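You operate a simulated robot arm through the tools that you are given. There is no shell and no other tool. Be economical: measure what you need, move in short steps, check, and stop when the job is done.

Carry out the task below with a simulated robot arm. There is one attempt and no reset: what you move stays moved.

Task
Shim out the gap that the gauge shows and slide the catch door shut.
Fine: free the catch lock, push in that one shim, lock it again; the green lamp lights. Where these are worked on the way, their far stop is far enough and under half their travel is too little: catch lock.

The check looks at the end state, three seconds after you hand in, the way a careful person would. Anything else that was tipped, shoved, dropped, spilled or broken makes it a failure.

Robot
A 7-joint arm with a two-finger parallel gripper, fixed in place. Base frame: the origin is at the foot of the arm, x ahead of it, y to its left, z up; the work surface is at about z = 0.904. Lengths are in m, angles in rad, forces in N, time in s.
With the tool pointing down near the work surface it reaches from about 0.3 to 0.68 m from the base axis. Its first joint turns from -1.152 to 1.152 rad. Payload 1.57 kg.
The tool frame sits at the grasp point between the pads (the TCP): z along the fingers, y along the line on which they close. The tips reach 0.03 m beyond it. The gripper opens to 0.11 m. The fingers are 0.024 m wide and 0.012 m thick; the gripper's body (0.048 by 0.112 m) begins 0.078 m behind the TCP.
Orientation is that of the tool frame in the base frame, as a unit quaternion [w, x, y, z]. With the fingers straight down and closing along the base's y, the tool's x points along the base's -x, its y along +y and its z along -z.

Tools
- The arm moves only by the tool drive_tool. Its argument "plan" is a list of rows, each an object (a shift or turn left out is 0, a gripper value left out holds the last) with "hand": the finger opening in m, from 0 to 0.11; "offset": the shift along the tool's x, y, z in m, a list of three; "angular": the turn, a rotation vector about the tool's x, y, z in rad, a list of three. In form: [{"hand": hand, "offset": [tx, ty, tz], "angular": [rx, ry, rz]}, ...]. A call has 1 to 12 rows; each row shifts and turns the commanded pose from where the row before left it, along the tool's axes as they then stand. A row lasts 0.2 s, in which the tool goes at most 0.05 m and 0.15 rad; a call with a longer step from one row to the next is refused whole, and so is a gripper value outside its range. Where a pose cannot be reached the arm comes as near as it can. A force on the tool above 60 N (or 10 N above the force at the start of the call, whichever is more), or a blocked arm, ends the call early, and 0.2 s more pass. Each finger travels about 0.108 m/s and halts on what it meets, pressing with about 43 N; the grip force reading is that of the motor and also rises with nothing between the fingers. The clock runs only during rows and for 0.2 s after the last one: add rows that do not move to give the fingers time. The reply holds the time, the measured pose of the TCP, the force on the tool along the base axes, the opening and the grip force, in the units named above and with some noise, with the torque about the TCP (base axes, N m) and any sound that the robot's microphone picked up.
- Cameras (640 x 400 px; columns grow to the right, rows downward): "scene" is fixed at [0.1504, -0.3775, 1.421]; the picture's right is [0.90, -0.45, 0.00], its down [-0.18, -0.37, -0.91] and it looks along [0.41, 0.82, -0.41] (base axes); focal length 328 px, centre (320, 200). "wrist" rides on the gripper at [0.07, 0.016, -0.141] in the tool frame; the picture's right is [-0.23, 0.97, 0.00], its down [-0.86, -0.20, -0.48] and it looks along [-0.47, -0.11, 0.88] (tool axes); focal length 222 px, centre (320, 200). There is no depth. A picture from a camera that has moved, and an enlarged one, comes with that camera's place and axes in the base frame and with its lens.
- capture(camera): a new picture of that camera. It takes no simulated time.
- zoom(camera, box): a new picture of the part [left, top, right, bottom] of that camera's present view, enlarged. It takes no simulated time.
- close_job(): hands the job in; it is judged then, once.

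Work in short steps. Places have to be worked out from the pictures, the camera data and where the tool is seen: move nearer, look again, correct. Check each grasp and each placing, and mend what went wrong. You have 120 turns and 64 pictures in all, those below and enlarged ones among them. Open the gripper and draw the arm clear of the work before you hand the job in, unless the task says otherwise; then end with one line.

The tools are called after ">>>" as a command line: name --argument value ..., lists and objects as JSON in quotes. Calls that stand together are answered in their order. drive_tool: Moves the arm, as the interface text tells. Its arguments: {"type":"object","properties":{"plan":{"type":"array","items":{"type":"object","properties":{"hand":{"type":"number"},"offset":{"type":"array","items":{"type":"number"}},"angular":{"type":"array","items":{"type":"number"}}}}}},"required":["plan"]} The other tools are called the same way: capture (camera) takes a picture; zoom (camera, box) takes an enlarged picture of a part of a camera's view; close_job () hands the job in.

At the start:

```text
t: 0.0
eef_pos: [0.343, 0.2249, 1.2186]
orientation: [0.0, -0.001, 1.0, 0.0]
contact_force: [0.2, 0.1, 0.0]
torque: [0.0, -0.05, 0.02]
gripper_width: 0.1098
finger_force: 0.1
```

scene: 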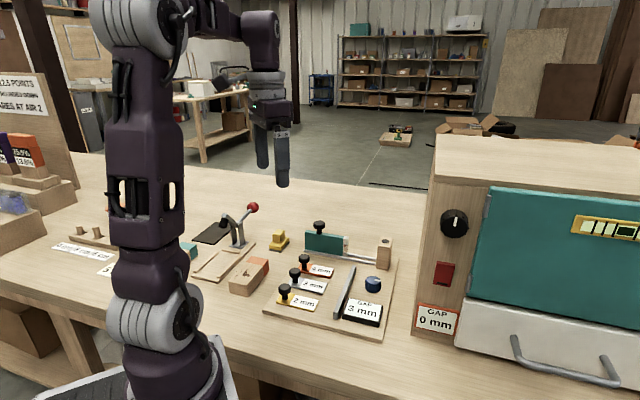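
wrist: 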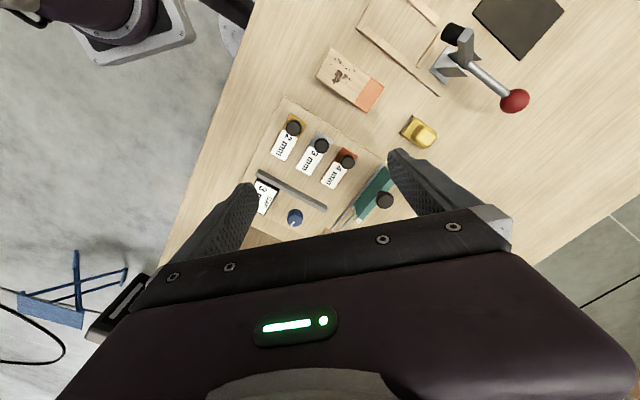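

I'll look closely at the fixture with the gauge, shims and door.

>>> zoom --camera "scene" --box '[240, 200, 420, 350]'

>>> zoom --camera "wrist" --box '[220, 80, 440, 240]'

>>> zoom --camera "scene" --box '[400, 130, 640, 400]'

```text
2.67 times, centred on (330, 275) of scene
camera zoom: at [0.1504, -0.3775, 1.421], right [0.9, -0.45, 0.0], down [-0.18, -0.37, -0.91], along [0.41, 0.82, -0.41], focal length 874 px, centre (293, 0)
```

zoom: 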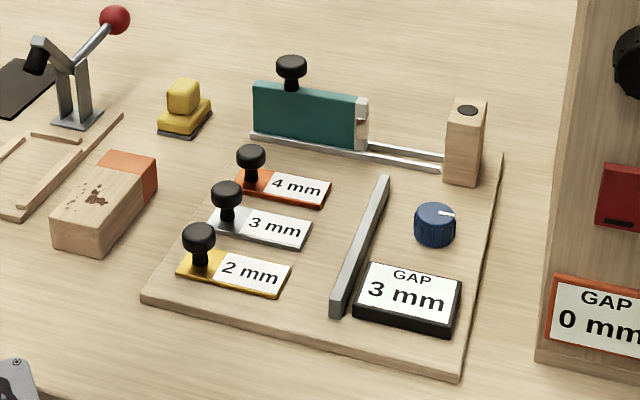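

```text
2.50 times, centred on (330, 160) of wrist
camera zoom: at [0.2725, 0.2418, 1.3588], right [0.23, 0.97, 0.0], down [0.86, -0.2, 0.48], along [0.47, -0.11, -0.88], focal length 555 px, centre (295, 300)
```

zoom: 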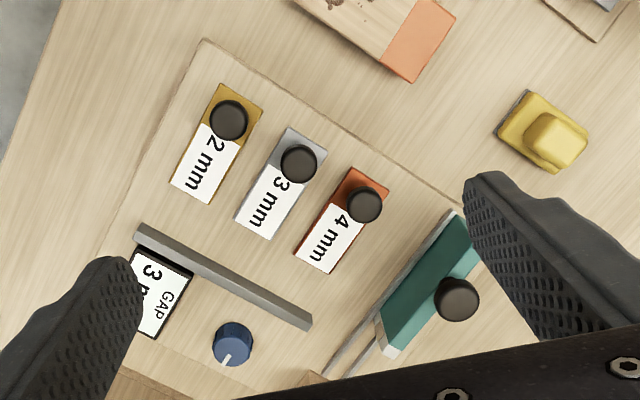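

```text
1.48 times, centred on (520, 265) of scene
camera zoom: at [0.1504, -0.3775, 1.421], right [0.9, -0.45, 0.0], down [-0.18, -0.37, -0.91], along [0.41, 0.82, -0.41], focal length 485 px, centre (24, 104)
```

zoom: 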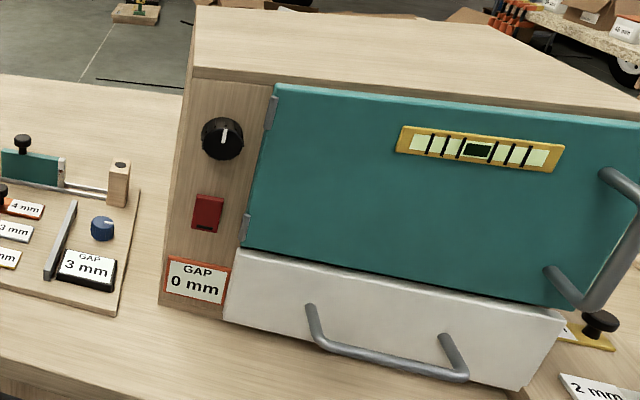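

The board gauge reads 3 mm, so I need the 3 mm shim. The cabinet's "0 mm" belongs to a different unit. I'll yaw the tool to line up with the board and lower it for a closer look.

>>> drive_tool --plan '[{"offset": [-0.019, 0.012, 0.033]}, {"offset": [-0.019, 0.012, 0.033]}, {"offset": [-0.019, 0.012, 0.033]}, {"angular": [0, 0, 0.15]}, {"angular": [0, 0, 0.15]}, {"angular": [0, 0, 0.15]}, {"angular": [0, 0, 0.15]}, {"angular": [0, 0, 0.15]}, {"hand": 0.0}, {}, {}, {}]'

>>> capture --camera "wrist"

```text
t: 2.6
eef_pos: [0.4009, 0.2607, 1.1201]
orientation: [0.0, 0.366, 0.931, 0.0]
contact_force: [0.3, -0.6, 0.3]
torque: [-0.01, -0.04, 0.0]
gripper_width: 0.0
finger_force: 21.1
```

```text
58 pictures are left
camera wrist: at [0.3596, 0.3209, 1.2601], right [0.83, 0.56, 0.0], down [0.49, -0.73, 0.48], along [0.27, -0.4, -0.88], focal length 222 px, centre (320, 200)
```

wrist: 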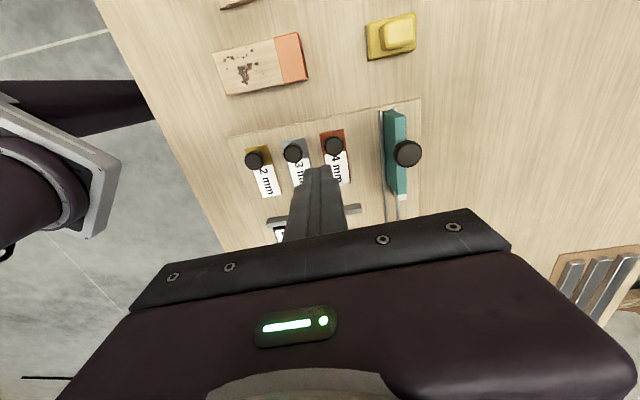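

The knob row runs along about 44°, and the 3 mm knob is near (0.381, 0.221, 0.95). Next I'll inspect the blue lock knob near (0.54, 0.12).

>>> drive_tool --plan '[{"hand": 0.08, "offset": [-0.04, 0, 0]}, {"offset": [-0.04, 0, 0]}, {"offset": [-0.03, 0, 0.03]}, {"angular": [0, 0, 0.05]}]'

>>> capture --camera "wrist"

>>> zoom --camera "scene" --box '[320, 230, 420, 340]'

```text
t: 3.6
eef_pos: [0.4798, 0.185, 1.0882]
orientation: [-0.001, 0.39, 0.921, 0.001]
contact_force: [-0.3, 0.4, -0.2]
torque: [0.0, 0.0, -0.04]
gripper_width: 0.0799
finger_force: 0.1
```

```text
57 pictures are left
camera wrist: at [0.4421, 0.2475, 1.2287], right [0.86, 0.52, 0.0], down [0.45, -0.75, 0.48], along [0.25, -0.41, -0.88], focal length 222 px, centre (320, 200)
```

wrist: 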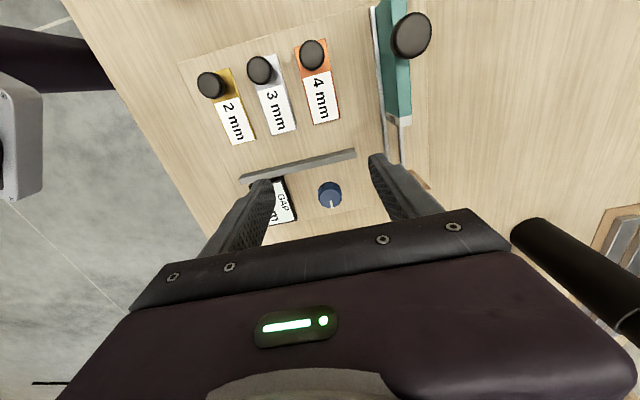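

```text
3.64 times, centred on (370, 285) of scene
camera zoom: at [0.1504, -0.3776, 1.421], right [0.9, -0.45, 0.0], down [-0.18, -0.37, -0.91], along [0.41, 0.82, -0.41], focal length 1191 px, centre (138, -109)
```

zoom: 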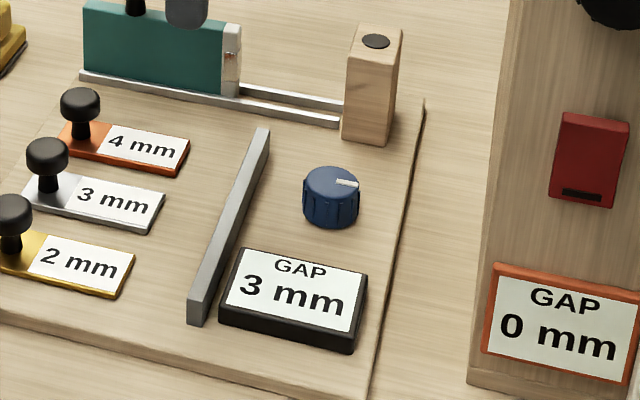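

The lock knob is at about (0.531, 0.131) and its pointer aims along the slide direction. I'll hover above it with the fingers partly open.

>>> drive_tool --plan '[{"hand": 0.05, "offset": [-0.037, 0, 0.01]}, {"offset": [-0.037, -0.001, 0.02]}, {"offset": [0, 0, 0.03]}, {"offset": [0, 0, 0.02]}, {}]'

>>> capture --camera "wrist"

>>> zoom --camera "scene" --box '[320, 200, 420, 310]'

```text
t: 4.8
eef_pos: [0.5327, 0.131, 1.0085]
orientation: [-0.001, 0.388, 0.922, 0.0]
contact_force: [0.1, 0.0, 0.8]
torque: [0.01, -0.01, 0.0]
gripper_width: 0.0501
finger_force: 0.1
```

```text
55 pictures are left
camera wrist: at [0.4929, 0.1936, 1.1489], right [0.86, 0.52, 0.0], down [0.45, -0.75, 0.48], along [0.25, -0.41, -0.88], focal length 222 px, centre (320, 200)
```

wrist: 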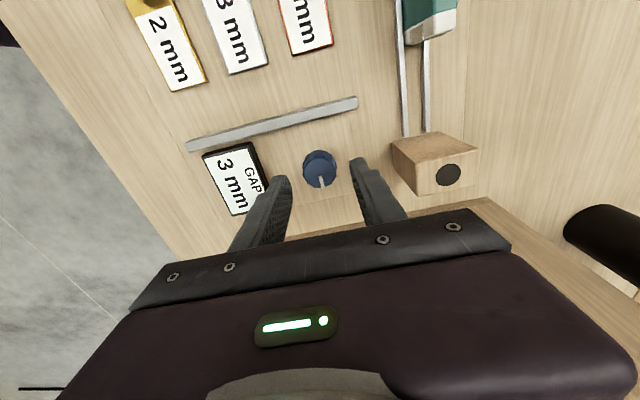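

```text
3.64 times, centred on (370, 255) of scene
camera zoom: at [0.1504, -0.3775, 1.421], right [0.9, -0.45, 0.0], down [-0.18, -0.37, -0.91], along [0.41, 0.82, -0.41], focal length 1191 px, centre (138, 0)
```

zoom: 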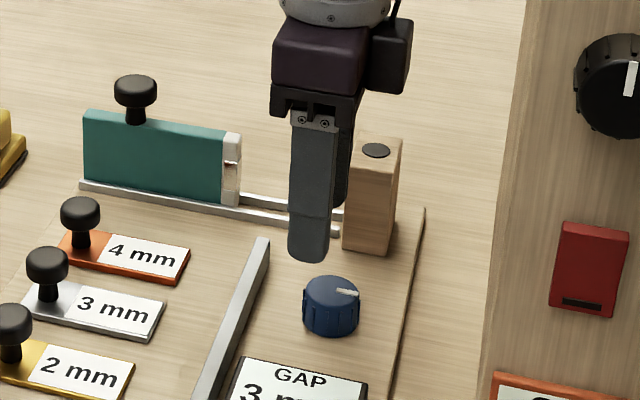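

The knob is nearly centred under the tool, so I'll make a small correction and go down in steps.

>>> drive_tool --plan '[{"offset": [-0.004, -0.001, 0.02]}, {"offset": [0, 0, 0.02]}, {}]'

>>> zoom --camera "wrist" --box '[220, 90, 420, 230]'

>>> zoom --camera "scene" --box '[320, 230, 420, 310]'

```text
t: 5.6
eef_pos: [0.5341, 0.1284, 0.9673]
orientation: [0.0, 0.39, 0.921, -0.001]
contact_force: [0.2, 0.3, 0.1]
torque: [-0.01, -0.02, 0.0]
gripper_width: 0.0499
finger_force: 0.1
```

```text
2.86 times, centred on (320, 160) of wrist
camera zoom: at [0.4967, 0.1901, 1.108], right [0.86, 0.52, 0.0], down [0.45, -0.75, 0.48], along [0.25, -0.41, -0.88], focal length 635 px, centre (320, 314)
```

zoom: 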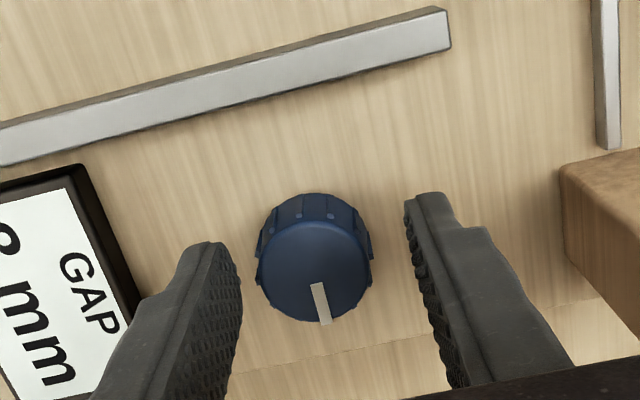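

```text
5.00 times, centred on (370, 270) of scene
camera zoom: at [0.1504, -0.3775, 1.421], right [0.9, -0.45, 0.0], down [-0.18, -0.37, -0.91], along [0.41, 0.82, -0.41], focal length 1638 px, centre (70, -150)
```

zoom: 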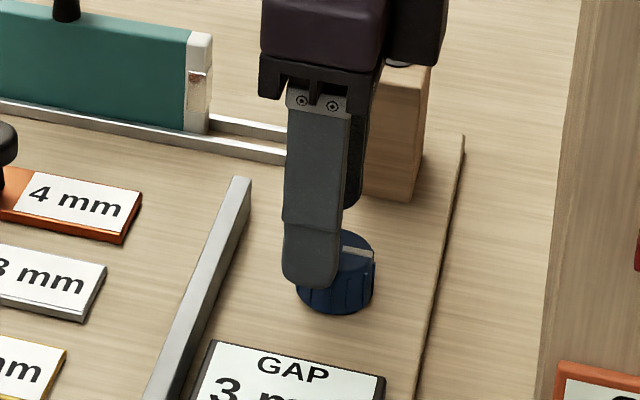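

The tool needs about 7 mm more along the slide direction. I'll correct that, lower it around the knob, and close gently.

>>> drive_tool --plan '[{"offset": [-0.007, -0.002, 0]}, {"offset": [0, 0, 0.01]}, {"offset": [0, 0, 0.008]}, {}]'

>>> zoom --camera "wrist" --box '[220, 90, 420, 230]'

>>> zoom --camera "scene" --box '[320, 230, 420, 310]'

```text
t: 6.6
eef_pos: [0.5374, 0.123, 0.9506]
orientation: [-0.001, 0.389, 0.921, 0.0]
contact_force: [0.6, -0.3, -0.2]
torque: [0.03, -0.03, 0.01]
gripper_width: 0.0502
finger_force: 0.1
```

```text
2.86 times, centred on (320, 160) of wrist
camera zoom: at [0.4994, 0.1841, 1.0914], right [0.86, 0.52, 0.0], down [0.45, -0.75, 0.48], along [0.25, -0.41, -0.88], focal length 635 px, centre (320, 314)
```

zoom: 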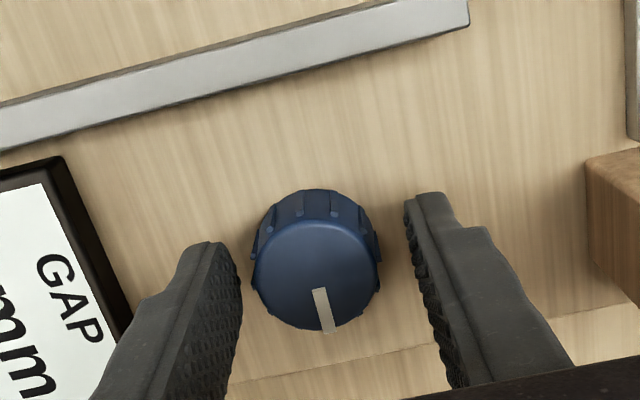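

```text
5.00 times, centred on (370, 270) of scene
camera zoom: at [0.1504, -0.3775, 1.421], right [0.9, -0.45, 0.0], down [-0.18, -0.37, -0.91], along [0.41, 0.82, -0.41], focal length 1638 px, centre (70, -150)
```

zoom: 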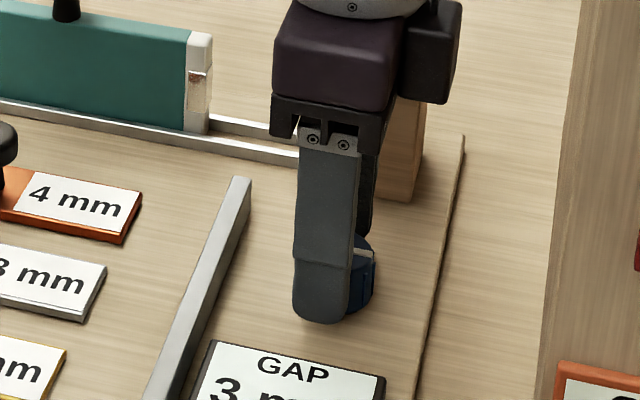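

I'll shift 5 mm further, then close on the knob.

>>> drive_tool --plan '[{"offset": [-0.005, 0, 0]}, {"hand": 0.028}, {}, {}]'

>>> zoom --camera "wrist" --box '[220, 90, 420, 230]'

```text
t: 7.6
eef_pos: [0.5392, 0.119, 0.9508]
orientation: [0.0, 0.39, 0.921, -0.001]
contact_force: [-12.2, -7.2, 1.4]
torque: [-0.2, 0.49, 0.06]
gripper_width: 0.0347
finger_force: 41.8
```

```text
2.86 times, centred on (320, 160) of wrist
camera zoom: at [0.5021, 0.18, 1.0912], right [0.86, 0.52, 0.0], down [0.45, -0.75, 0.48], along [0.24, -0.41, -0.88], focal length 635 px, centre (320, 314)
```

zoom: 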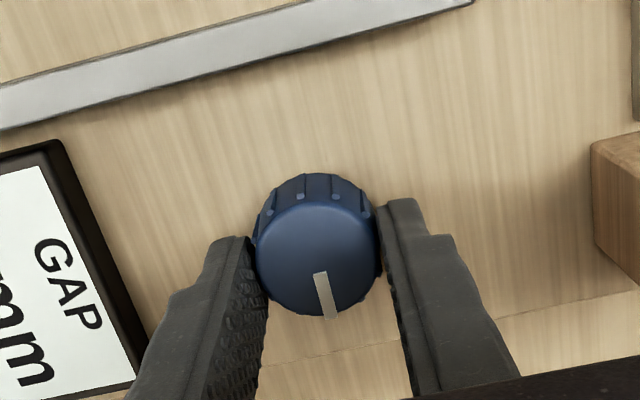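

I have the knob gripped at 35 mm. I'll relieve the side load and try a small counter-clockwise turn (seen from above).

>>> drive_tool --plan '[{"offset": [0, -0.002, 0]}, {"angular": [0, 0, -0.1]}, {"angular": [0, 0, -0.1]}, {}]'

>>> zoom --camera "wrist" --box '[220, 90, 420, 230]'

```text
t: 8.6
eef_pos: [0.54, 0.1194, 0.951]
orientation: [0.0, 0.294, 0.956, 0.0]
contact_force: [1.8, 10.0, -25.2]
torque: [0.12, -0.22, -0.03]
gripper_width: 0.0344
finger_force: 42.2
```

```text
2.86 times, centred on (320, 160) of wrist
camera zoom: at [0.4903, 0.1713, 1.0914], right [0.74, 0.68, 0.0], down [0.59, -0.65, 0.48], along [0.32, -0.35, -0.88], focal length 635 px, centre (320, 314)
```

zoom: 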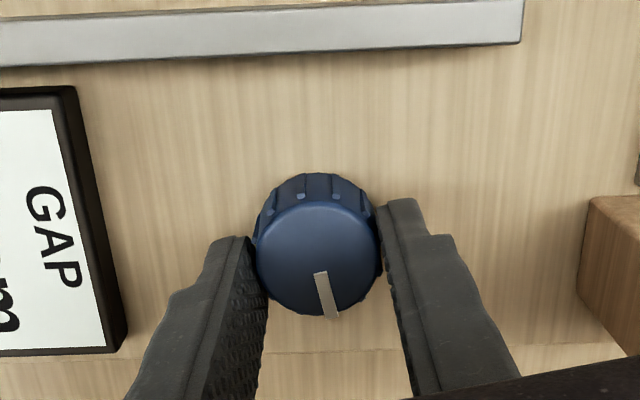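

The knob turns freely this way with almost no torque. I'll continue until it reaches a stop.

>>> drive_tool --plan '[{"angular": [0, 0, -0.12]}, {"angular": [0, 0, -0.12]}, {"angular": [0, 0, -0.12]}, {"angular": [0, 0, -0.12]}, {}]'

>>> zoom --camera "wrist" --box '[220, 90, 420, 230]'

```text
t: 9.8
eef_pos: [0.5413, 0.1195, 0.9506]
orientation: [0.001, 0.058, 0.998, 0.002]
contact_force: [7.1, 29.6, -16.5]
torque: [0.85, -0.14, -0.09]
gripper_width: 0.0345
finger_force: 41.6
```

```text
2.86 times, centred on (320, 160) of wrist
camera zoom: at [0.4716, 0.144, 1.0915], right [0.34, 0.94, 0.0], down [0.83, -0.3, 0.48], along [0.45, -0.16, -0.88], focal length 635 px, centre (320, 314)
```

zoom: 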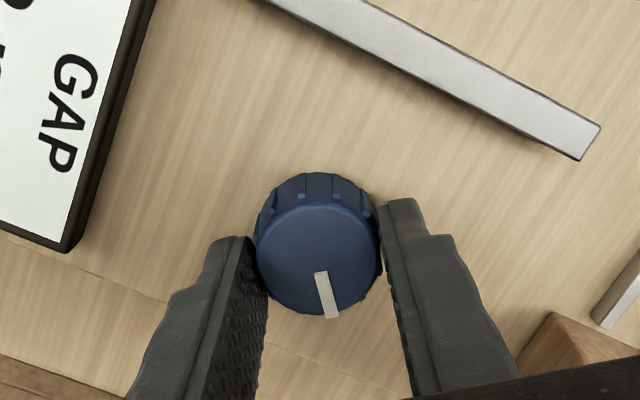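

It's still turning, with some side load building. I'll shift 2 mm toward +y to relieve it and keep turning.

>>> drive_tool --plan '[{"offset": [0, 0.002, 0]}, {"angular": [0, 0, -0.12]}, {"angular": [0, 0, -0.12]}, {"angular": [0, 0, -0.12]}, {"angular": [0, 0, -0.12]}, {}]'

>>> zoom --camera "wrist" --box '[220, 90, 420, 230]'

```text
t: 11.2
eef_pos: [0.5395, 0.1216, 0.9515]
orientation: [0.001, -0.182, 0.983, 0.0]
contact_force: [8.9, 27.4, -15.1]
torque: [0.73, -0.49, -0.08]
gripper_width: 0.0346
finger_force: 42.1
```

```text
2.86 times, centred on (320, 160) of wrist
camera zoom: at [0.468, 0.1118, 1.0917], right [-0.13, 0.99, 0.0], down [0.87, 0.12, 0.48], along [0.48, 0.07, -0.88], focal length 635 px, centre (320, 314)
```

zoom: 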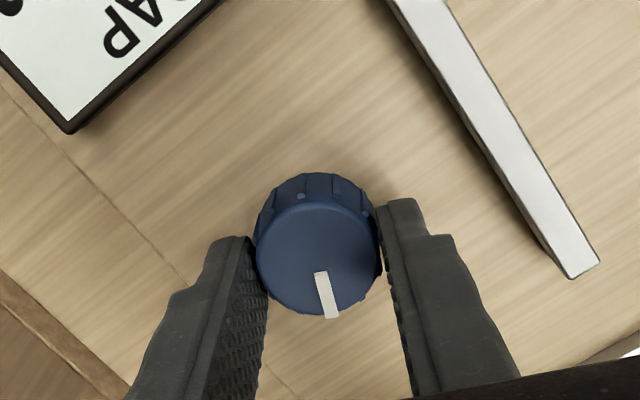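

It has turned about 1.16 rad with no stop yet, so I'll continue.

>>> drive_tool --plan '[{"offset": [0, 0.001, 0]}, {"angular": [0, 0, -0.12]}, {"angular": [0, 0, -0.12]}, {"angular": [0, 0, -0.12]}, {"angular": [0, 0, -0.12]}, {}]'

>>> zoom --camera "wrist" --box '[220, 90, 420, 230]'

```text
t: 12.6
eef_pos: [0.5382, 0.121, 0.9514]
orientation: [-0.001, -0.409, 0.913, 0.0]
contact_force: [-3.8, 20.1, 7.4]
torque: [0.13, 0.61, -0.34]
gripper_width: 0.0347
finger_force: 41.8
```

```text
2.86 times, centred on (320, 160) of wrist
camera zoom: at [0.4792, 0.0807, 1.092], right [-0.58, 0.82, 0.0], down [0.72, 0.51, 0.48], along [0.39, 0.27, -0.88], focal length 635 px, centre (320, 314)
```

zoom: 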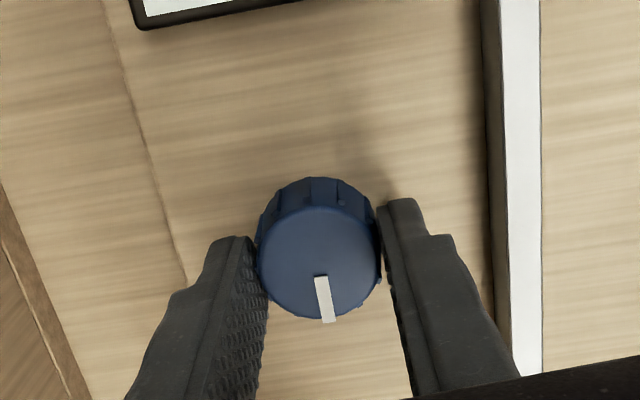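

Torque jumped to -0.34 and the pointer slipped slightly in the jaws, so the lock reached its stop after about a quarter turn. I'll release and lift.

>>> drive_tool --plan '[{"hand": 0.06}, {}, {"offset": [0, 0, -0.04]}, {"offset": [0, 0, -0.05]}, {"offset": [0, 0, -0.03]}, {"hand": 0.0}, {}, {}]'

>>> zoom --camera "scene" --box '[240, 200, 420, 350]'

```text
t: 14.4
eef_pos: [0.5389, 0.1212, 1.0717]
orientation: [-0.001, -0.409, 0.913, 0.0]
contact_force: [-0.7, -0.2, -0.1]
torque: [-0.05, 0.01, -0.02]
gripper_width: 0.0
finger_force: 21.2
```

```text
2.67 times, centred on (330, 275) of scene
camera zoom: at [0.1504, -0.3775, 1.421], right [0.9, -0.45, 0.0], down [-0.18, -0.37, -0.91], along [0.41, 0.82, -0.41], focal length 874 px, centre (293, 0)
```

zoom: 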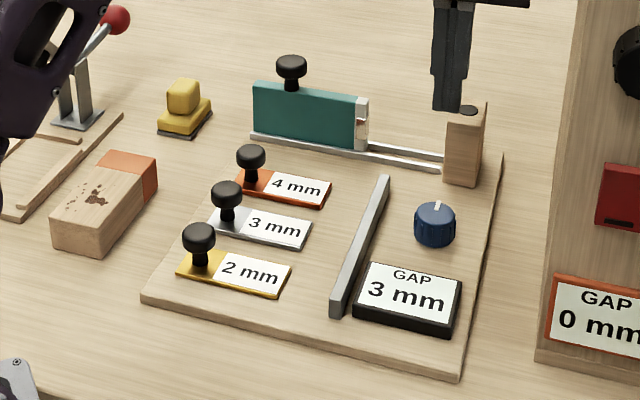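

The lock pointer has turned a quarter turn. Now I'll move behind the 3 mm shim's knob, staying high.

>>> drive_tool --plan '[{"offset": [0.0045, -0.039, 0]}, {"offset": [0.0045, -0.039, 0]}, {"offset": [0.0045, -0.039, 0]}, {"offset": [0.0045, -0.039, 0]}, {"offset": [0.0045, -0.039, 0]}, {"offset": [0.0045, -0.039, 0]}, {"offset": [0, 0, 0.04]}, {}]'

>>> capture --camera "wrist"

>>> zoom --camera "scene" --box '[240, 200, 420, 350]'

```text
t: 14.9
eef_pos: [0.5618, 0.0961, 1.0714]
orientation: [-0.008, -0.411, 0.912, 0.011]
contact_force: [-40.1, 18.5, 11.8]
torque: [-3.02, -5.23, -1.73]
gripper_width: 0.0002
finger_force: 21.1
stopped in row 2: the force on the tool passed its limit at 131 N (the readings are from after the stop); the commanded pose is now the measured one
```

```text
43 pictures are left
camera wrist: at [0.5058, 0.053, 1.2132], right [-0.58, 0.82, 0.03], down [0.73, 0.5, 0.47], along [0.37, 0.29, -0.88], focal length 222 px, centre (320, 200)
```

wrist: 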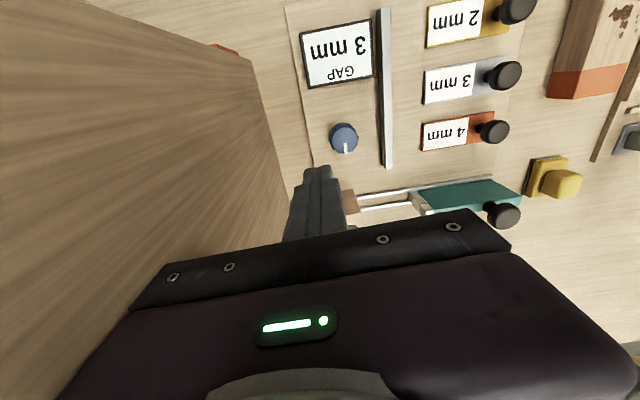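

```text
2.67 times, centred on (330, 275) of scene
camera zoom: at [0.1488, -0.3769, 1.4214], right [0.9, -0.45, 0.0], down [-0.18, -0.37, -0.91], along [0.41, 0.82, -0.41], focal length 874 px, centre (293, 0)
```

zoom: 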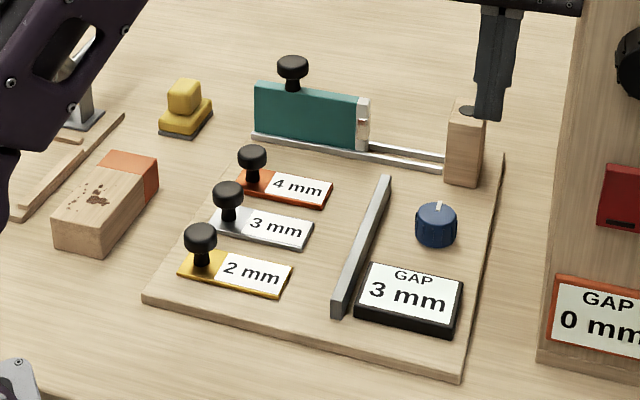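

I had the tool-y sign wrong: y points along (-0.75, 0.67), so I drove the wrong way and touched the cabinet. I'll back off and check the cabinet.

>>> drive_tool --plan '[{"offset": [0, 0.015, 0]}, {"offset": [0, 0.025, 0]}, {}]'

>>> capture --camera "scene"

```text
t: 15.7
eef_pos: [0.5341, 0.119, 1.0702]
orientation: [-0.008, -0.409, 0.912, 0.01]
contact_force: [-0.2, 0.4, -0.1]
torque: [0.0, 0.0, 0.02]
gripper_width: 0.0
finger_force: 21.4
```

```text
41 pictures are left
```

scene: 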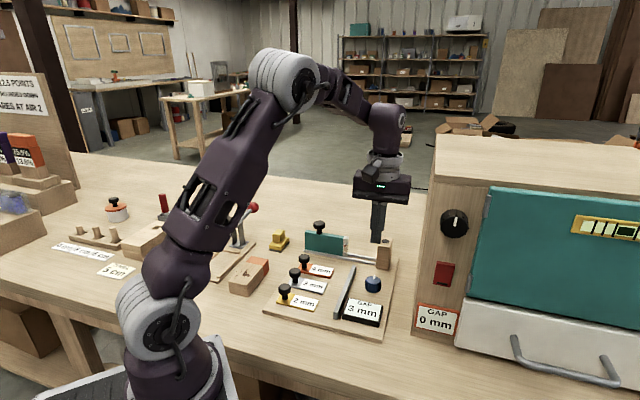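

The cabinet looks unmoved. Now I'll move the right way (+y in the tool frame) to a point behind the 3 mm knob.

>>> drive_tool --plan '[{"offset": [0.0037, 0.0387, 0]}, {"offset": [0.0037, 0.0387, 0]}, {"offset": [0.0037, 0.0387, 0]}, {"offset": [0.0037, 0.0387, 0]}, {"offset": [0.0037, 0.0387, 0]}, {"offset": [0.0037, 0.0387, 0]}, {"offset": [0, 0, 0.03]}, {}]'

>>> capture --camera "wrist"

>>> zoom --camera "scene" --box '[240, 200, 420, 350]'

```text
t: 17.5
eef_pos: [0.345, 0.2573, 1.048]
orientation: [-0.008, -0.409, 0.912, 0.009]
contact_force: [0.9, 0.1, -0.1]
torque: [0.01, 0.01, 0.03]
gripper_width: 0.0
finger_force: 21.6
```

```text
40 pictures are left
camera wrist: at [0.2898, 0.2153, 1.1891], right [-0.58, 0.82, 0.02], down [0.73, 0.5, 0.47], along [0.37, 0.29, -0.88], focal length 222 px, centre (320, 200)
```

wrist: 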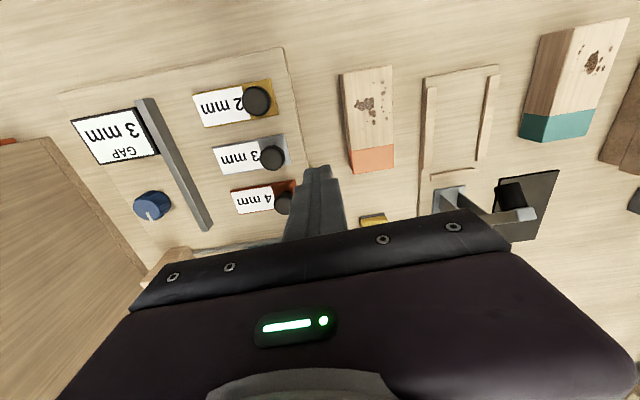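

```text
2.67 times, centred on (330, 275) of scene
camera zoom: at [0.1504, -0.3775, 1.421], right [0.9, -0.45, 0.0], down [-0.18, -0.37, -0.91], along [0.41, 0.82, -0.41], focal length 874 px, centre (293, 0)
```

zoom: 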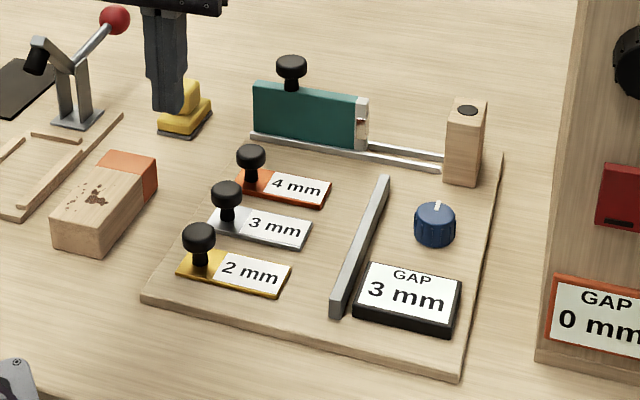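

The fingers are in line with the 3 mm knob, about 50 mm behind it. I'll lower them to knob height.

>>> drive_tool --plan '[{"offset": [0, 0, 0.045]}, {"offset": [0, 0, 0.045]}, {"offset": [0, -0.015, 0]}, {}]'

>>> zoom --camera "scene" --box '[260, 230, 360, 320]'

>>> zoom --camera "wrist" --box '[160, 60, 420, 240]'

```text
t: 18.5
eef_pos: [0.3561, 0.2483, 0.9573]
orientation: [-0.007, -0.41, 0.912, 0.009]
contact_force: [-0.2, -0.3, 0.5]
torque: [0.0, 0.01, -0.01]
gripper_width: 0.0
finger_force: 21.2
```

```text
4.44 times, centred on (310, 275) of scene
camera zoom: at [0.1504, -0.3775, 1.421], right [0.9, -0.45, 0.0], down [-0.18, -0.37, -0.91], along [0.41, 0.82, -0.41], focal length 1456 px, centre (364, -133)
```

zoom: 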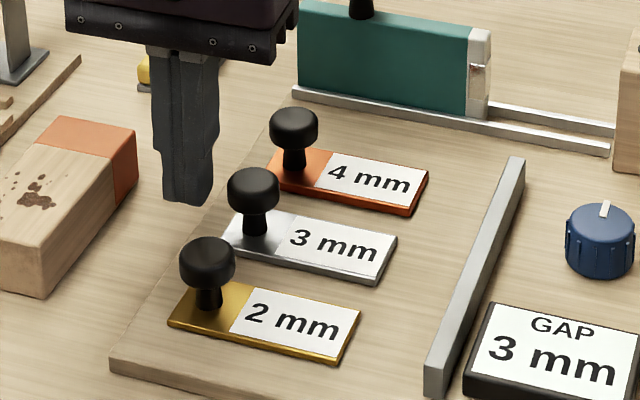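

```text
2.22 times, centred on (290, 150) of wrist
camera zoom: at [0.2994, 0.2058, 1.098], right [-0.58, 0.82, 0.02], down [0.73, 0.5, 0.47], along [0.37, 0.29, -0.88], focal length 494 px, centre (387, 311)
```

zoom: 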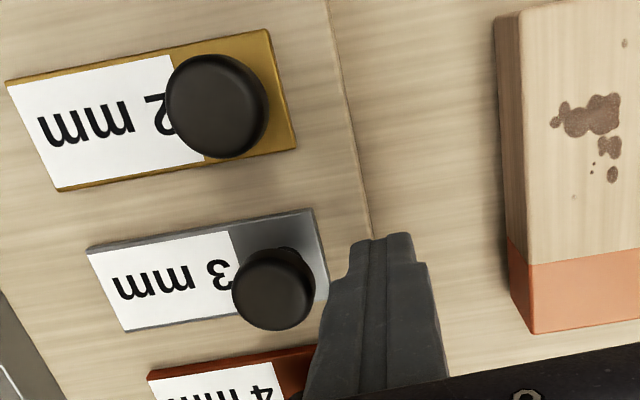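

The knob sits about 4 mm to the -u side of the fingers. I'll correct that and push until the force or the picture shows a stop.

>>> drive_tool --plan '[{"offset": [0.004, -0.005, 0]}, {"offset": [0, -0.01, 0]}, {"offset": [0, -0.01, 0]}, {"offset": [0, -0.01, 0]}, {}]'

>>> zoom --camera "scene" --box '[260, 230, 360, 320]'

```text
t: 19.7
eef_pos: [0.3795, 0.2223, 0.9566]
orientation: [-0.007, -0.409, 0.912, 0.01]
contact_force: [-0.7, 1.9, -0.5]
torque: [0.01, -0.01, 0.01]
gripper_width: 0.0
finger_force: 21.2
```

```text
4.44 times, centred on (310, 275) of scene
camera zoom: at [0.1504, -0.3775, 1.421], right [0.9, -0.45, 0.0], down [-0.18, -0.37, -0.91], along [0.41, 0.82, -0.41], focal length 1456 px, centre (364, -133)
```

zoom: 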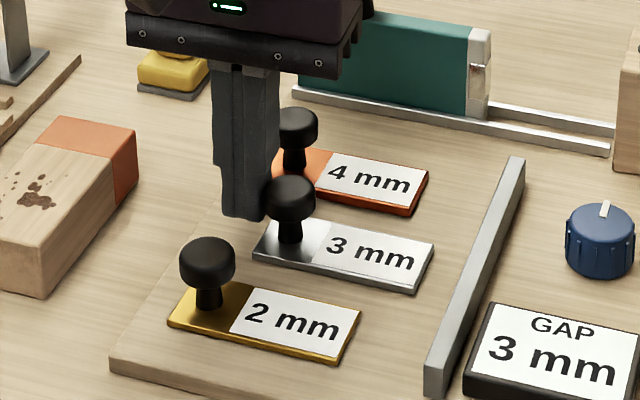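

The shim slides with about 2 N of force. I'll keep pushing.

>>> drive_tool --plan '[{"offset": [0, -0.008, 0]}, {"offset": [0, -0.008, 0]}, {"offset": [0, -0.008, 0]}, {}]'

>>> zoom --camera "scene" --box '[260, 230, 360, 320]'

```text
t: 20.4
eef_pos: [0.3872, 0.2152, 0.9562]
orientation: [-0.009, -0.414, 0.91, 0.014]
contact_force: [-14.5, 7.8, 9.0]
torque: [-0.03, 0.05, -0.05]
gripper_width: 0.0
finger_force: 21.3
stopped in row 3: the force on the tool passed its limit at 71 N (the readings are from after the stop); the commanded pose is now the measured one
```

```text
4.44 times, centred on (310, 275) of scene
camera zoom: at [0.1499, -0.3774, 1.4211], right [0.9, -0.45, 0.0], down [-0.18, -0.37, -0.91], along [0.41, 0.82, -0.41], focal length 1456 px, centre (364, -133)
```

zoom: 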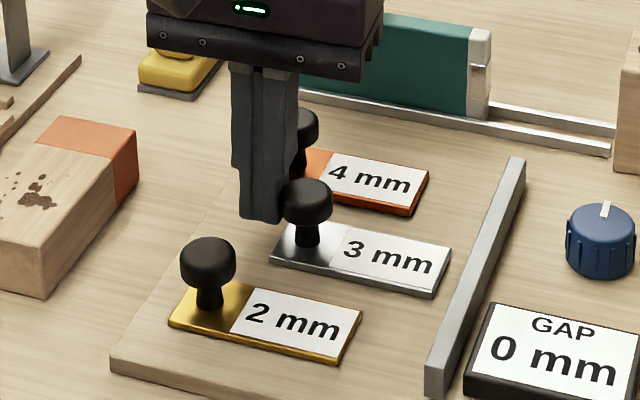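

The gauge now reads 0 mm and the shim is hard against its stop. I'll retract, rise, and move to a spot behind the door's knob.

>>> drive_tool --plan '[{"offset": [0, 0.02, 0]}, {"offset": [0, 0, -0.045]}, {"offset": [0, 0, -0.045]}, {"offset": [0, 0, -0.04]}, {"offset": [-0.037, 0.007, 0]}, {"offset": [-0.037, 0.006, 0]}, {"offset": [-0.037, 0.006, 0]}, {"offset": [-0.036, 0.006, 0]}, {}]'

>>> capture --camera "wrist"

>>> zoom --camera "scene" --box '[240, 180, 420, 330]'

```text
t: 22.4
eef_pos: [0.456, 0.3524, 1.0862]
orientation: [-0.009, -0.413, 0.911, 0.014]
contact_force: [0.3, 0.1, 0.4]
torque: [0.02, 0.0, -0.04]
gripper_width: 0.0
finger_force: 21.4
```

```text
34 pictures are left
camera wrist: at [0.4008, 0.3082, 1.2276], right [-0.58, 0.81, 0.03], down [0.73, 0.5, 0.47], along [0.36, 0.29, -0.88], focal length 222 px, centre (320, 200)
```

wrist: 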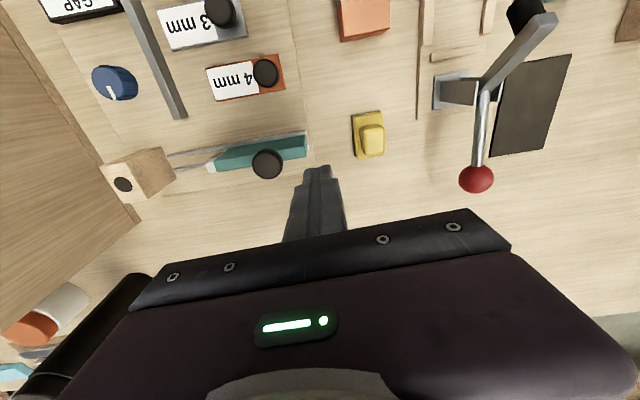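

```text
2.67 times, centred on (330, 255) of scene
camera zoom: at [0.1504, -0.3775, 1.421], right [0.9, -0.45, 0.0], down [-0.18, -0.37, -0.91], along [0.41, 0.82, -0.41], focal length 874 px, centre (293, 53)
```

zoom: 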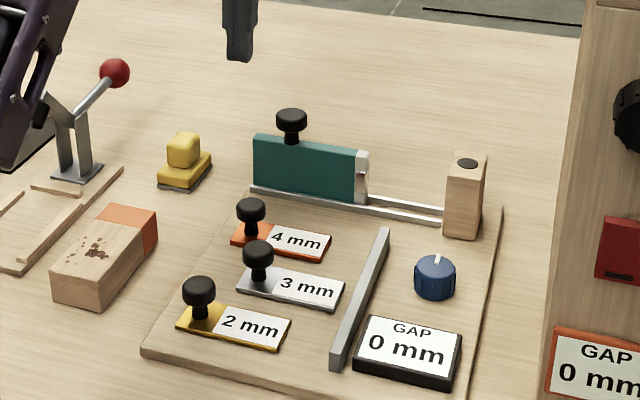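

The door knob is near (0.490, 0.312, 1.005), and the panel top is about z = 0.98. I'll lower the tips to about 0.99 behind the knob and check.

>>> drive_tool --plan '[{"offset": [0.003, 0, 0.033]}, {"offset": [0, 0, 0.032]}, {}]'

>>> zoom --camera "scene" --box '[280, 190, 400, 290]'

>>> zoom --camera "wrist" --box '[160, 60, 420, 240]'

```text
t: 23.2
eef_pos: [0.4511, 0.3516, 1.0222]
orientation: [-0.01, -0.413, 0.91, 0.013]
contact_force: [0.2, 0.2, 0.6]
torque: [0.01, -0.01, -0.02]
gripper_width: 0.0
finger_force: 21.5
```

```text
4.00 times, centred on (340, 240) of scene
camera zoom: at [0.1504, -0.3775, 1.421], right [0.9, -0.45, 0.0], down [-0.18, -0.37, -0.91], along [0.41, 0.82, -0.41], focal length 1310 px, centre (240, 40)
```

zoom: 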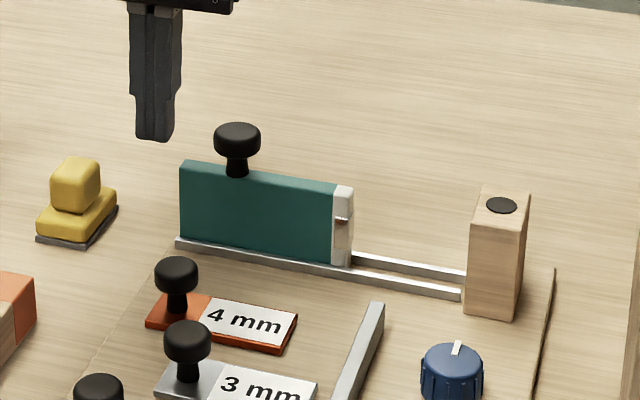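

```text
2.22 times, centred on (290, 150) of wrist
camera zoom: at [0.3954, 0.3077, 1.1628], right [-0.58, 0.81, 0.03], down [0.73, 0.5, 0.47], along [0.36, 0.3, -0.88], focal length 494 px, centre (387, 311)
```

zoom: 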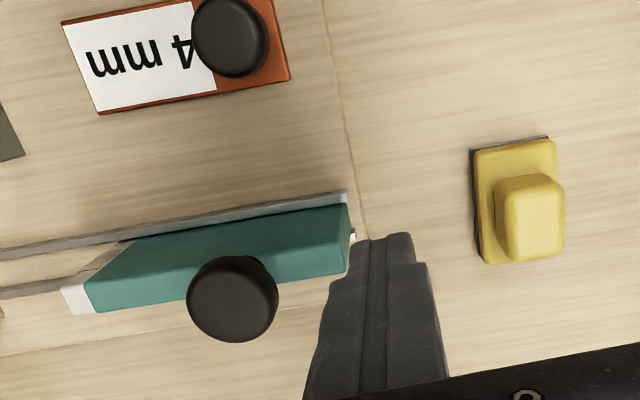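

The tip height overlaps the knob cap. I'll lower it 3 mm, trim 2 mm sideways, and push toward the post.

>>> drive_tool --plan '[{"offset": [0.002, -0.01, 0.003]}, {"offset": [0, -0.01, 0]}, {"offset": [0, -0.01, 0]}, {"offset": [0, -0.01, 0]}, {"offset": [0, -0.01, 0]}, {}]'

>>> zoom --camera "scene" --box '[280, 190, 400, 290]'

```text
t: 24.6
eef_pos: [0.4869, 0.314, 1.0189]
orientation: [-0.01, -0.413, 0.911, 0.014]
contact_force: [-0.7, 0.0, -0.2]
torque: [-0.02, -0.01, -0.01]
gripper_width: 0.0
finger_force: 21.4
```

```text
4.00 times, centred on (340, 240) of scene
camera zoom: at [0.1504, -0.3775, 1.421], right [0.9, -0.45, 0.0], down [-0.18, -0.37, -0.91], along [0.41, 0.82, -0.41], focal length 1310 px, centre (240, 40)
```

zoom: 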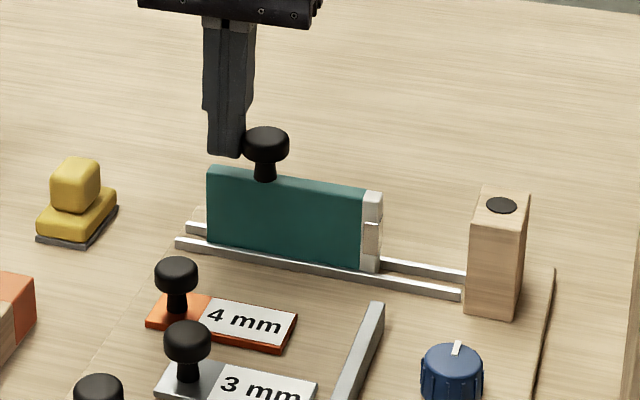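

The door slides easily. About 55–60 mm remain.

>>> drive_tool --plan '[{"offset": [0, -0.01, 0]}, {"offset": [0, -0.01, 0]}, {"offset": [0, -0.01, 0]}, {"offset": [0, -0.01, 0]}, {"offset": [0, -0.005, 0]}, {"offset": [0, -0.005, 0]}, {}]'

>>> zoom --camera "scene" --box '[280, 190, 400, 290]'

```text
t: 26.2
eef_pos: [0.525, 0.2844, 1.0159]
orientation: [-0.009, -0.413, 0.911, 0.014]
contact_force: [-1.3, 0.3, 0.1]
torque: [-0.02, -0.01, -0.03]
gripper_width: 0.0002
finger_force: 21.5
```

```text
4.00 times, centred on (340, 240) of scene
camera zoom: at [0.1504, -0.3775, 1.421], right [0.9, -0.45, 0.0], down [-0.18, -0.37, -0.91], along [0.41, 0.82, -0.41], focal length 1310 px, centre (240, 40)
```

zoom: 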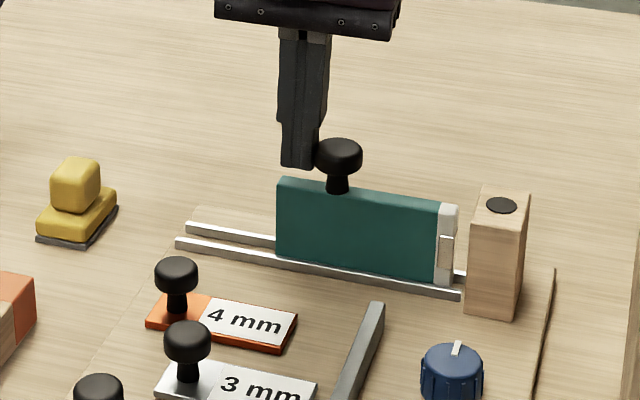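

It's nearly closed. I'll correct the sideways drift and push the last 10–15 mm gently.

>>> drive_tool --plan '[{"offset": [0.003, -0.004, -0.001]}, {"offset": [0.003, -0.004, 0]}, {"offset": [0, -0.004, 0]}, {"offset": [0, -0.004, 0]}, {"offset": [0, -0.003, 0]}, {}]'

>>> zoom --camera "scene" --box '[280, 190, 400, 290]'

```text
t: 27.6
eef_pos: [0.5287, 0.2716, 1.0165]
orientation: [-0.013, -0.414, 0.91, 0.021]
contact_force: [-43.8, 24.8, 2.0]
torque: [0.27, 0.51, 0.04]
gripper_width: 0.0
finger_force: 21.2
```

```text
4.00 times, centred on (340, 240) of scene
camera zoom: at [0.1491, -0.3768, 1.4213], right [0.9, -0.45, 0.0], down [-0.18, -0.37, -0.91], along [0.41, 0.82, -0.41], focal length 1310 px, centre (240, 40)
```

zoom: 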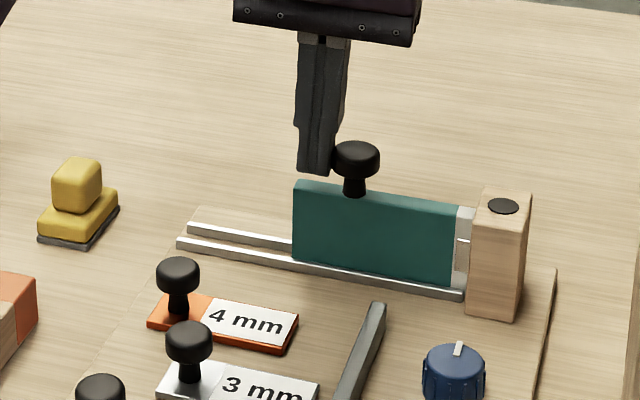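

The door is firmly against the post. I'll back off, lift, and straighten the slight tilt.

>>> drive_tool --plan '[{"offset": [0, 0.015, 0]}, {"offset": [0, 0.01, -0.01]}, {"offset": [0, 0, -0.04]}, {"offset": [0, 0, -0.03]}, {"angular": [0.033, 0, 0]}, {}]'

>>> zoom --camera "scene" --box '[240, 190, 420, 340]'

```text
t: 29.0
eef_pos: [0.5194, 0.281, 1.0984]
orientation: [-0.002, -0.413, 0.911, -0.001]
contact_force: [0.6, 0.4, 0.0]
torque: [0.01, -0.02, -0.01]
gripper_width: 0.0001
finger_force: 20.9
```

```text
2.67 times, centred on (330, 265) of scene
camera zoom: at [0.1504, -0.3775, 1.421], right [0.9, -0.45, 0.0], down [-0.18, -0.37, -0.91], along [0.41, 0.82, -0.41], focal length 874 px, centre (293, 27)
```

zoom: 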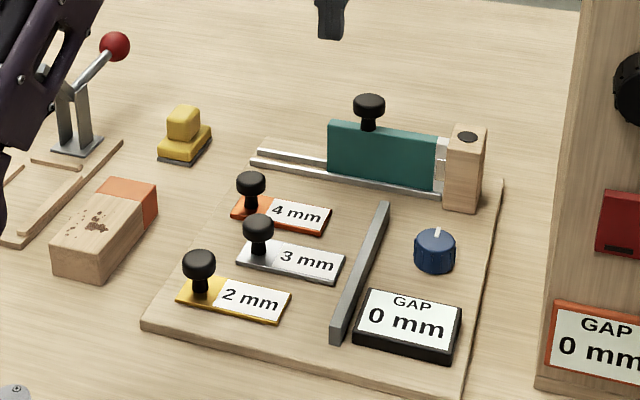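

The door stays shut. Now back to the lock knob at (0.539, 0.121), in the same yaw I released it in.

>>> drive_tool --plan '[{"offset": [0.0268, -0.03, 0]}, {"offset": [0.0268, -0.03, 0]}, {"offset": [0.0268, -0.03, 0]}, {"hand": 0.055, "offset": [0.0268, -0.03, 0]}, {"offset": [0, 0, 0.04]}, {"offset": [0, 0, 0.04]}, {}]'

>>> zoom --camera "wrist" --box '[220, 90, 420, 230]'

```text
t: 30.6
eef_pos: [0.5367, 0.123, 1.0159]
orientation: [-0.003, -0.413, 0.911, -0.001]
contact_force: [0.6, -0.3, -0.8]
torque: [0.0, -0.04, 0.0]
gripper_width: 0.0551
finger_force: 0.0
```

```text
2.86 times, centred on (320, 160) of wrist
camera zoom: at [0.4782, 0.0827, 1.1572], right [-0.58, 0.81, 0.0], down [0.71, 0.51, 0.47], along [0.39, 0.28, -0.88], focal length 635 px, centre (320, 314)
```

zoom: 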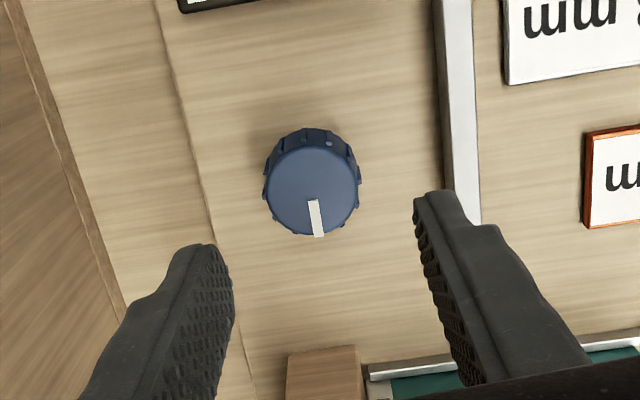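

I'll trim 3 mm, lower over the knob and grip it.

>>> drive_tool --plan '[{"offset": [0, -0.003, 0.03]}, {"offset": [0, 0, 0.02]}, {"offset": [0, 0, 0.014]}, {}, {"hand": 0.028}, {}, {}]'

>>> zoom --camera "wrist" --box '[220, 90, 420, 230]'

```text
t: 32.2
eef_pos: [0.5404, 0.121, 0.9532]
orientation: [-0.003, -0.414, 0.91, 0.001]
contact_force: [-9.2, 9.6, -3.0]
torque: [0.15, 0.2, -0.08]
gripper_width: 0.0385
finger_force: 6.0
```

```text
2.86 times, centred on (320, 160) of wrist
camera zoom: at [0.4823, 0.0802, 1.0932], right [-0.58, 0.81, 0.0], down [0.72, 0.51, 0.47], along [0.38, 0.28, -0.88], focal length 635 px, centre (320, 314)
```

zoom: 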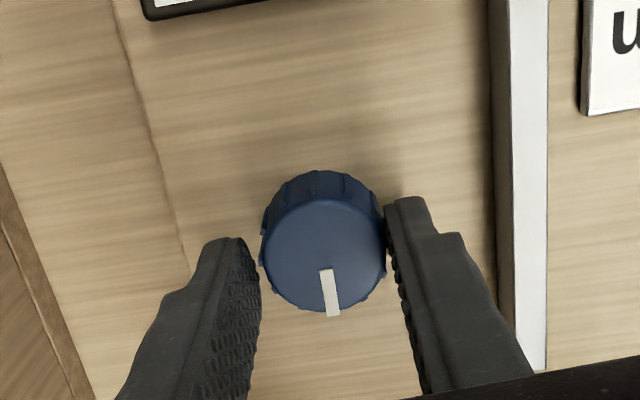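

The right finger touched first, so I'll shift 2 mm that way, finish closing, and then turn clockwise.

>>> drive_tool --plan '[{"offset": [0, 0.002, 0]}, {}, {"angular": [0, 0, 0.1]}, {"angular": [0, 0, 0.12]}, {"angular": [0, 0, 0.12]}, {"angular": [0, 0, 0.12]}, {}]'

>>> zoom --camera "wrist" --box '[220, 90, 420, 230]'

```text
t: 33.8
eef_pos: [0.5409, 0.1217, 0.9542]
orientation: [-0.002, -0.194, 0.981, -0.001]
contact_force: [1.9, 5.6, -7.8]
torque: [0.16, -0.15, -0.02]
gripper_width: 0.0343
finger_force: 42.2
```

```text
2.86 times, centred on (320, 160) of wrist
camera zoom: at [0.4684, 0.1106, 1.0944], right [-0.16, 0.99, 0.0], down [0.87, 0.14, 0.48], along [0.47, 0.07, -0.88], focal length 635 px, centre (320, 314)
```

zoom: 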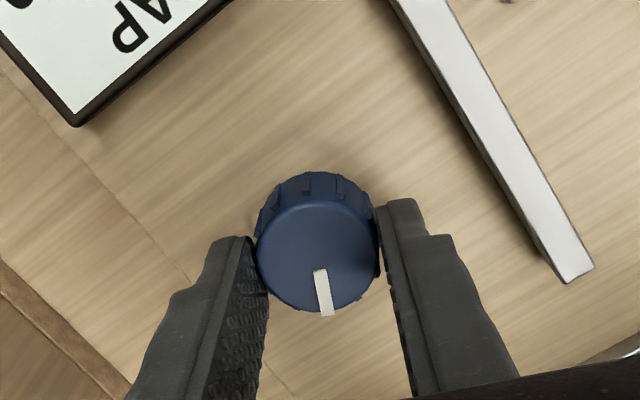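

It's turning with the grip. I'll continue clockwise.

>>> drive_tool --plan '[{"angular": [0, 0, 0.12]}, {"angular": [0, 0, 0.12]}, {"angular": [0, 0, 0.12]}, {"angular": [0, 0, 0.12]}, {"angular": [0, 0, 0.12]}, {}]'

>>> drive_tool --plan '[{"angular": [0, 0, 0.12]}, {"angular": [0, 0, 0.12]}, {"angular": [0, 0, 0.12]}, {"angular": [0, 0, 0.12]}, {}]'

>>> zoom --camera "wrist" --box '[220, 90, 420, 230]'

```text
t: 35.2
eef_pos: [0.5403, 0.1208, 0.9544]
orientation: [-0.001, 0.106, 0.994, -0.003]
contact_force: [11.4, -9.2, 5.0]
torque: [-0.27, -0.25, 0.04]
gripper_width: 0.0344
finger_force: 41.8
```

```text
t: 36.4
eef_pos: [0.5392, 0.1198, 0.9541]
orientation: [-0.002, 0.338, 0.941, -0.004]
contact_force: [7.5, -25.0, 10.5]
torque: [-0.5, 0.26, 0.08]
gripper_width: 0.0342
finger_force: 42.3
```

```text
2.86 times, centred on (320, 160) of wrist
camera zoom: at [0.4953, 0.1775, 1.094], right [0.8, 0.61, -0.01], down [0.53, -0.7, 0.48], along [0.29, -0.39, -0.88], focal length 635 px, centre (320, 314)
```

zoom: 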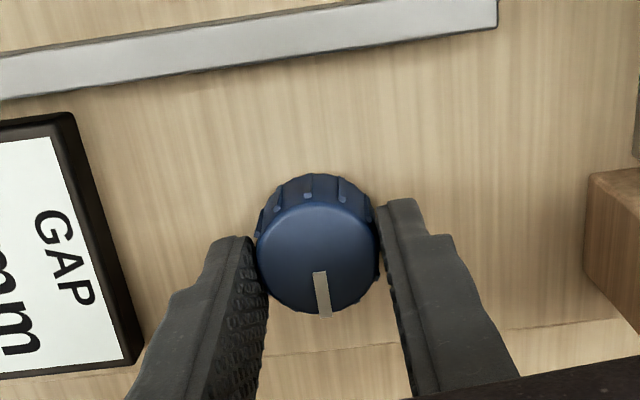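

A little more turning should bring it to the original stop.

>>> drive_tool --plan '[{"offset": [0, -0.001, 0], "angular": [0, 0, 0.08]}, {"angular": [0, 0, 0.08]}, {"angular": [0, 0, 0.06]}, {}]'

>>> zoom --camera "wrist" --box '[220, 90, 420, 230]'

>>> zoom --camera "scene" --box '[260, 200, 440, 350]'

```text
t: 37.4
eef_pos: [0.5372, 0.122, 0.9544]
orientation: [-0.003, 0.438, 0.899, -0.002]
contact_force: [-11.9, -5.2, 12.1]
torque: [-0.14, 0.48, 0.09]
gripper_width: 0.0341
finger_force: 42.0
```

```text
2.86 times, centred on (320, 160) of wrist
camera zoom: at [0.5067, 0.187, 1.094], right [0.91, 0.42, -0.01], down [0.37, -0.8, 0.48], along [0.2, -0.44, -0.88], focal length 635 px, centre (320, 314)
```

zoom: 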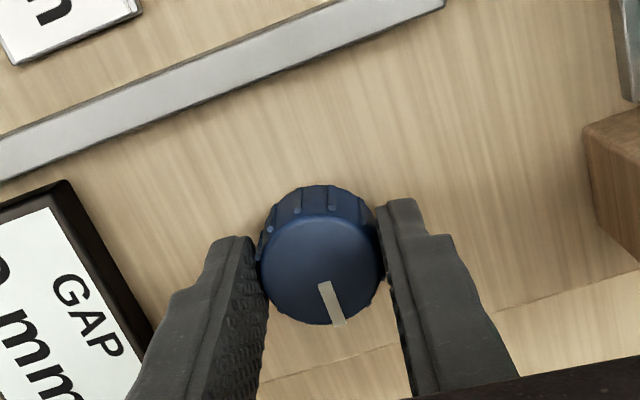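

```text
2.67 times, centred on (350, 275) of scene
camera zoom: at [0.1499, -0.3777, 1.421], right [0.9, -0.45, 0.0], down [-0.18, -0.37, -0.91], along [0.41, 0.82, -0.41], focal length 874 px, centre (240, 0)
```

zoom: 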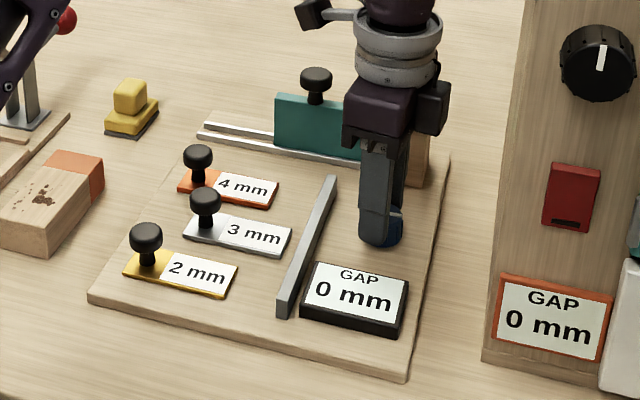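

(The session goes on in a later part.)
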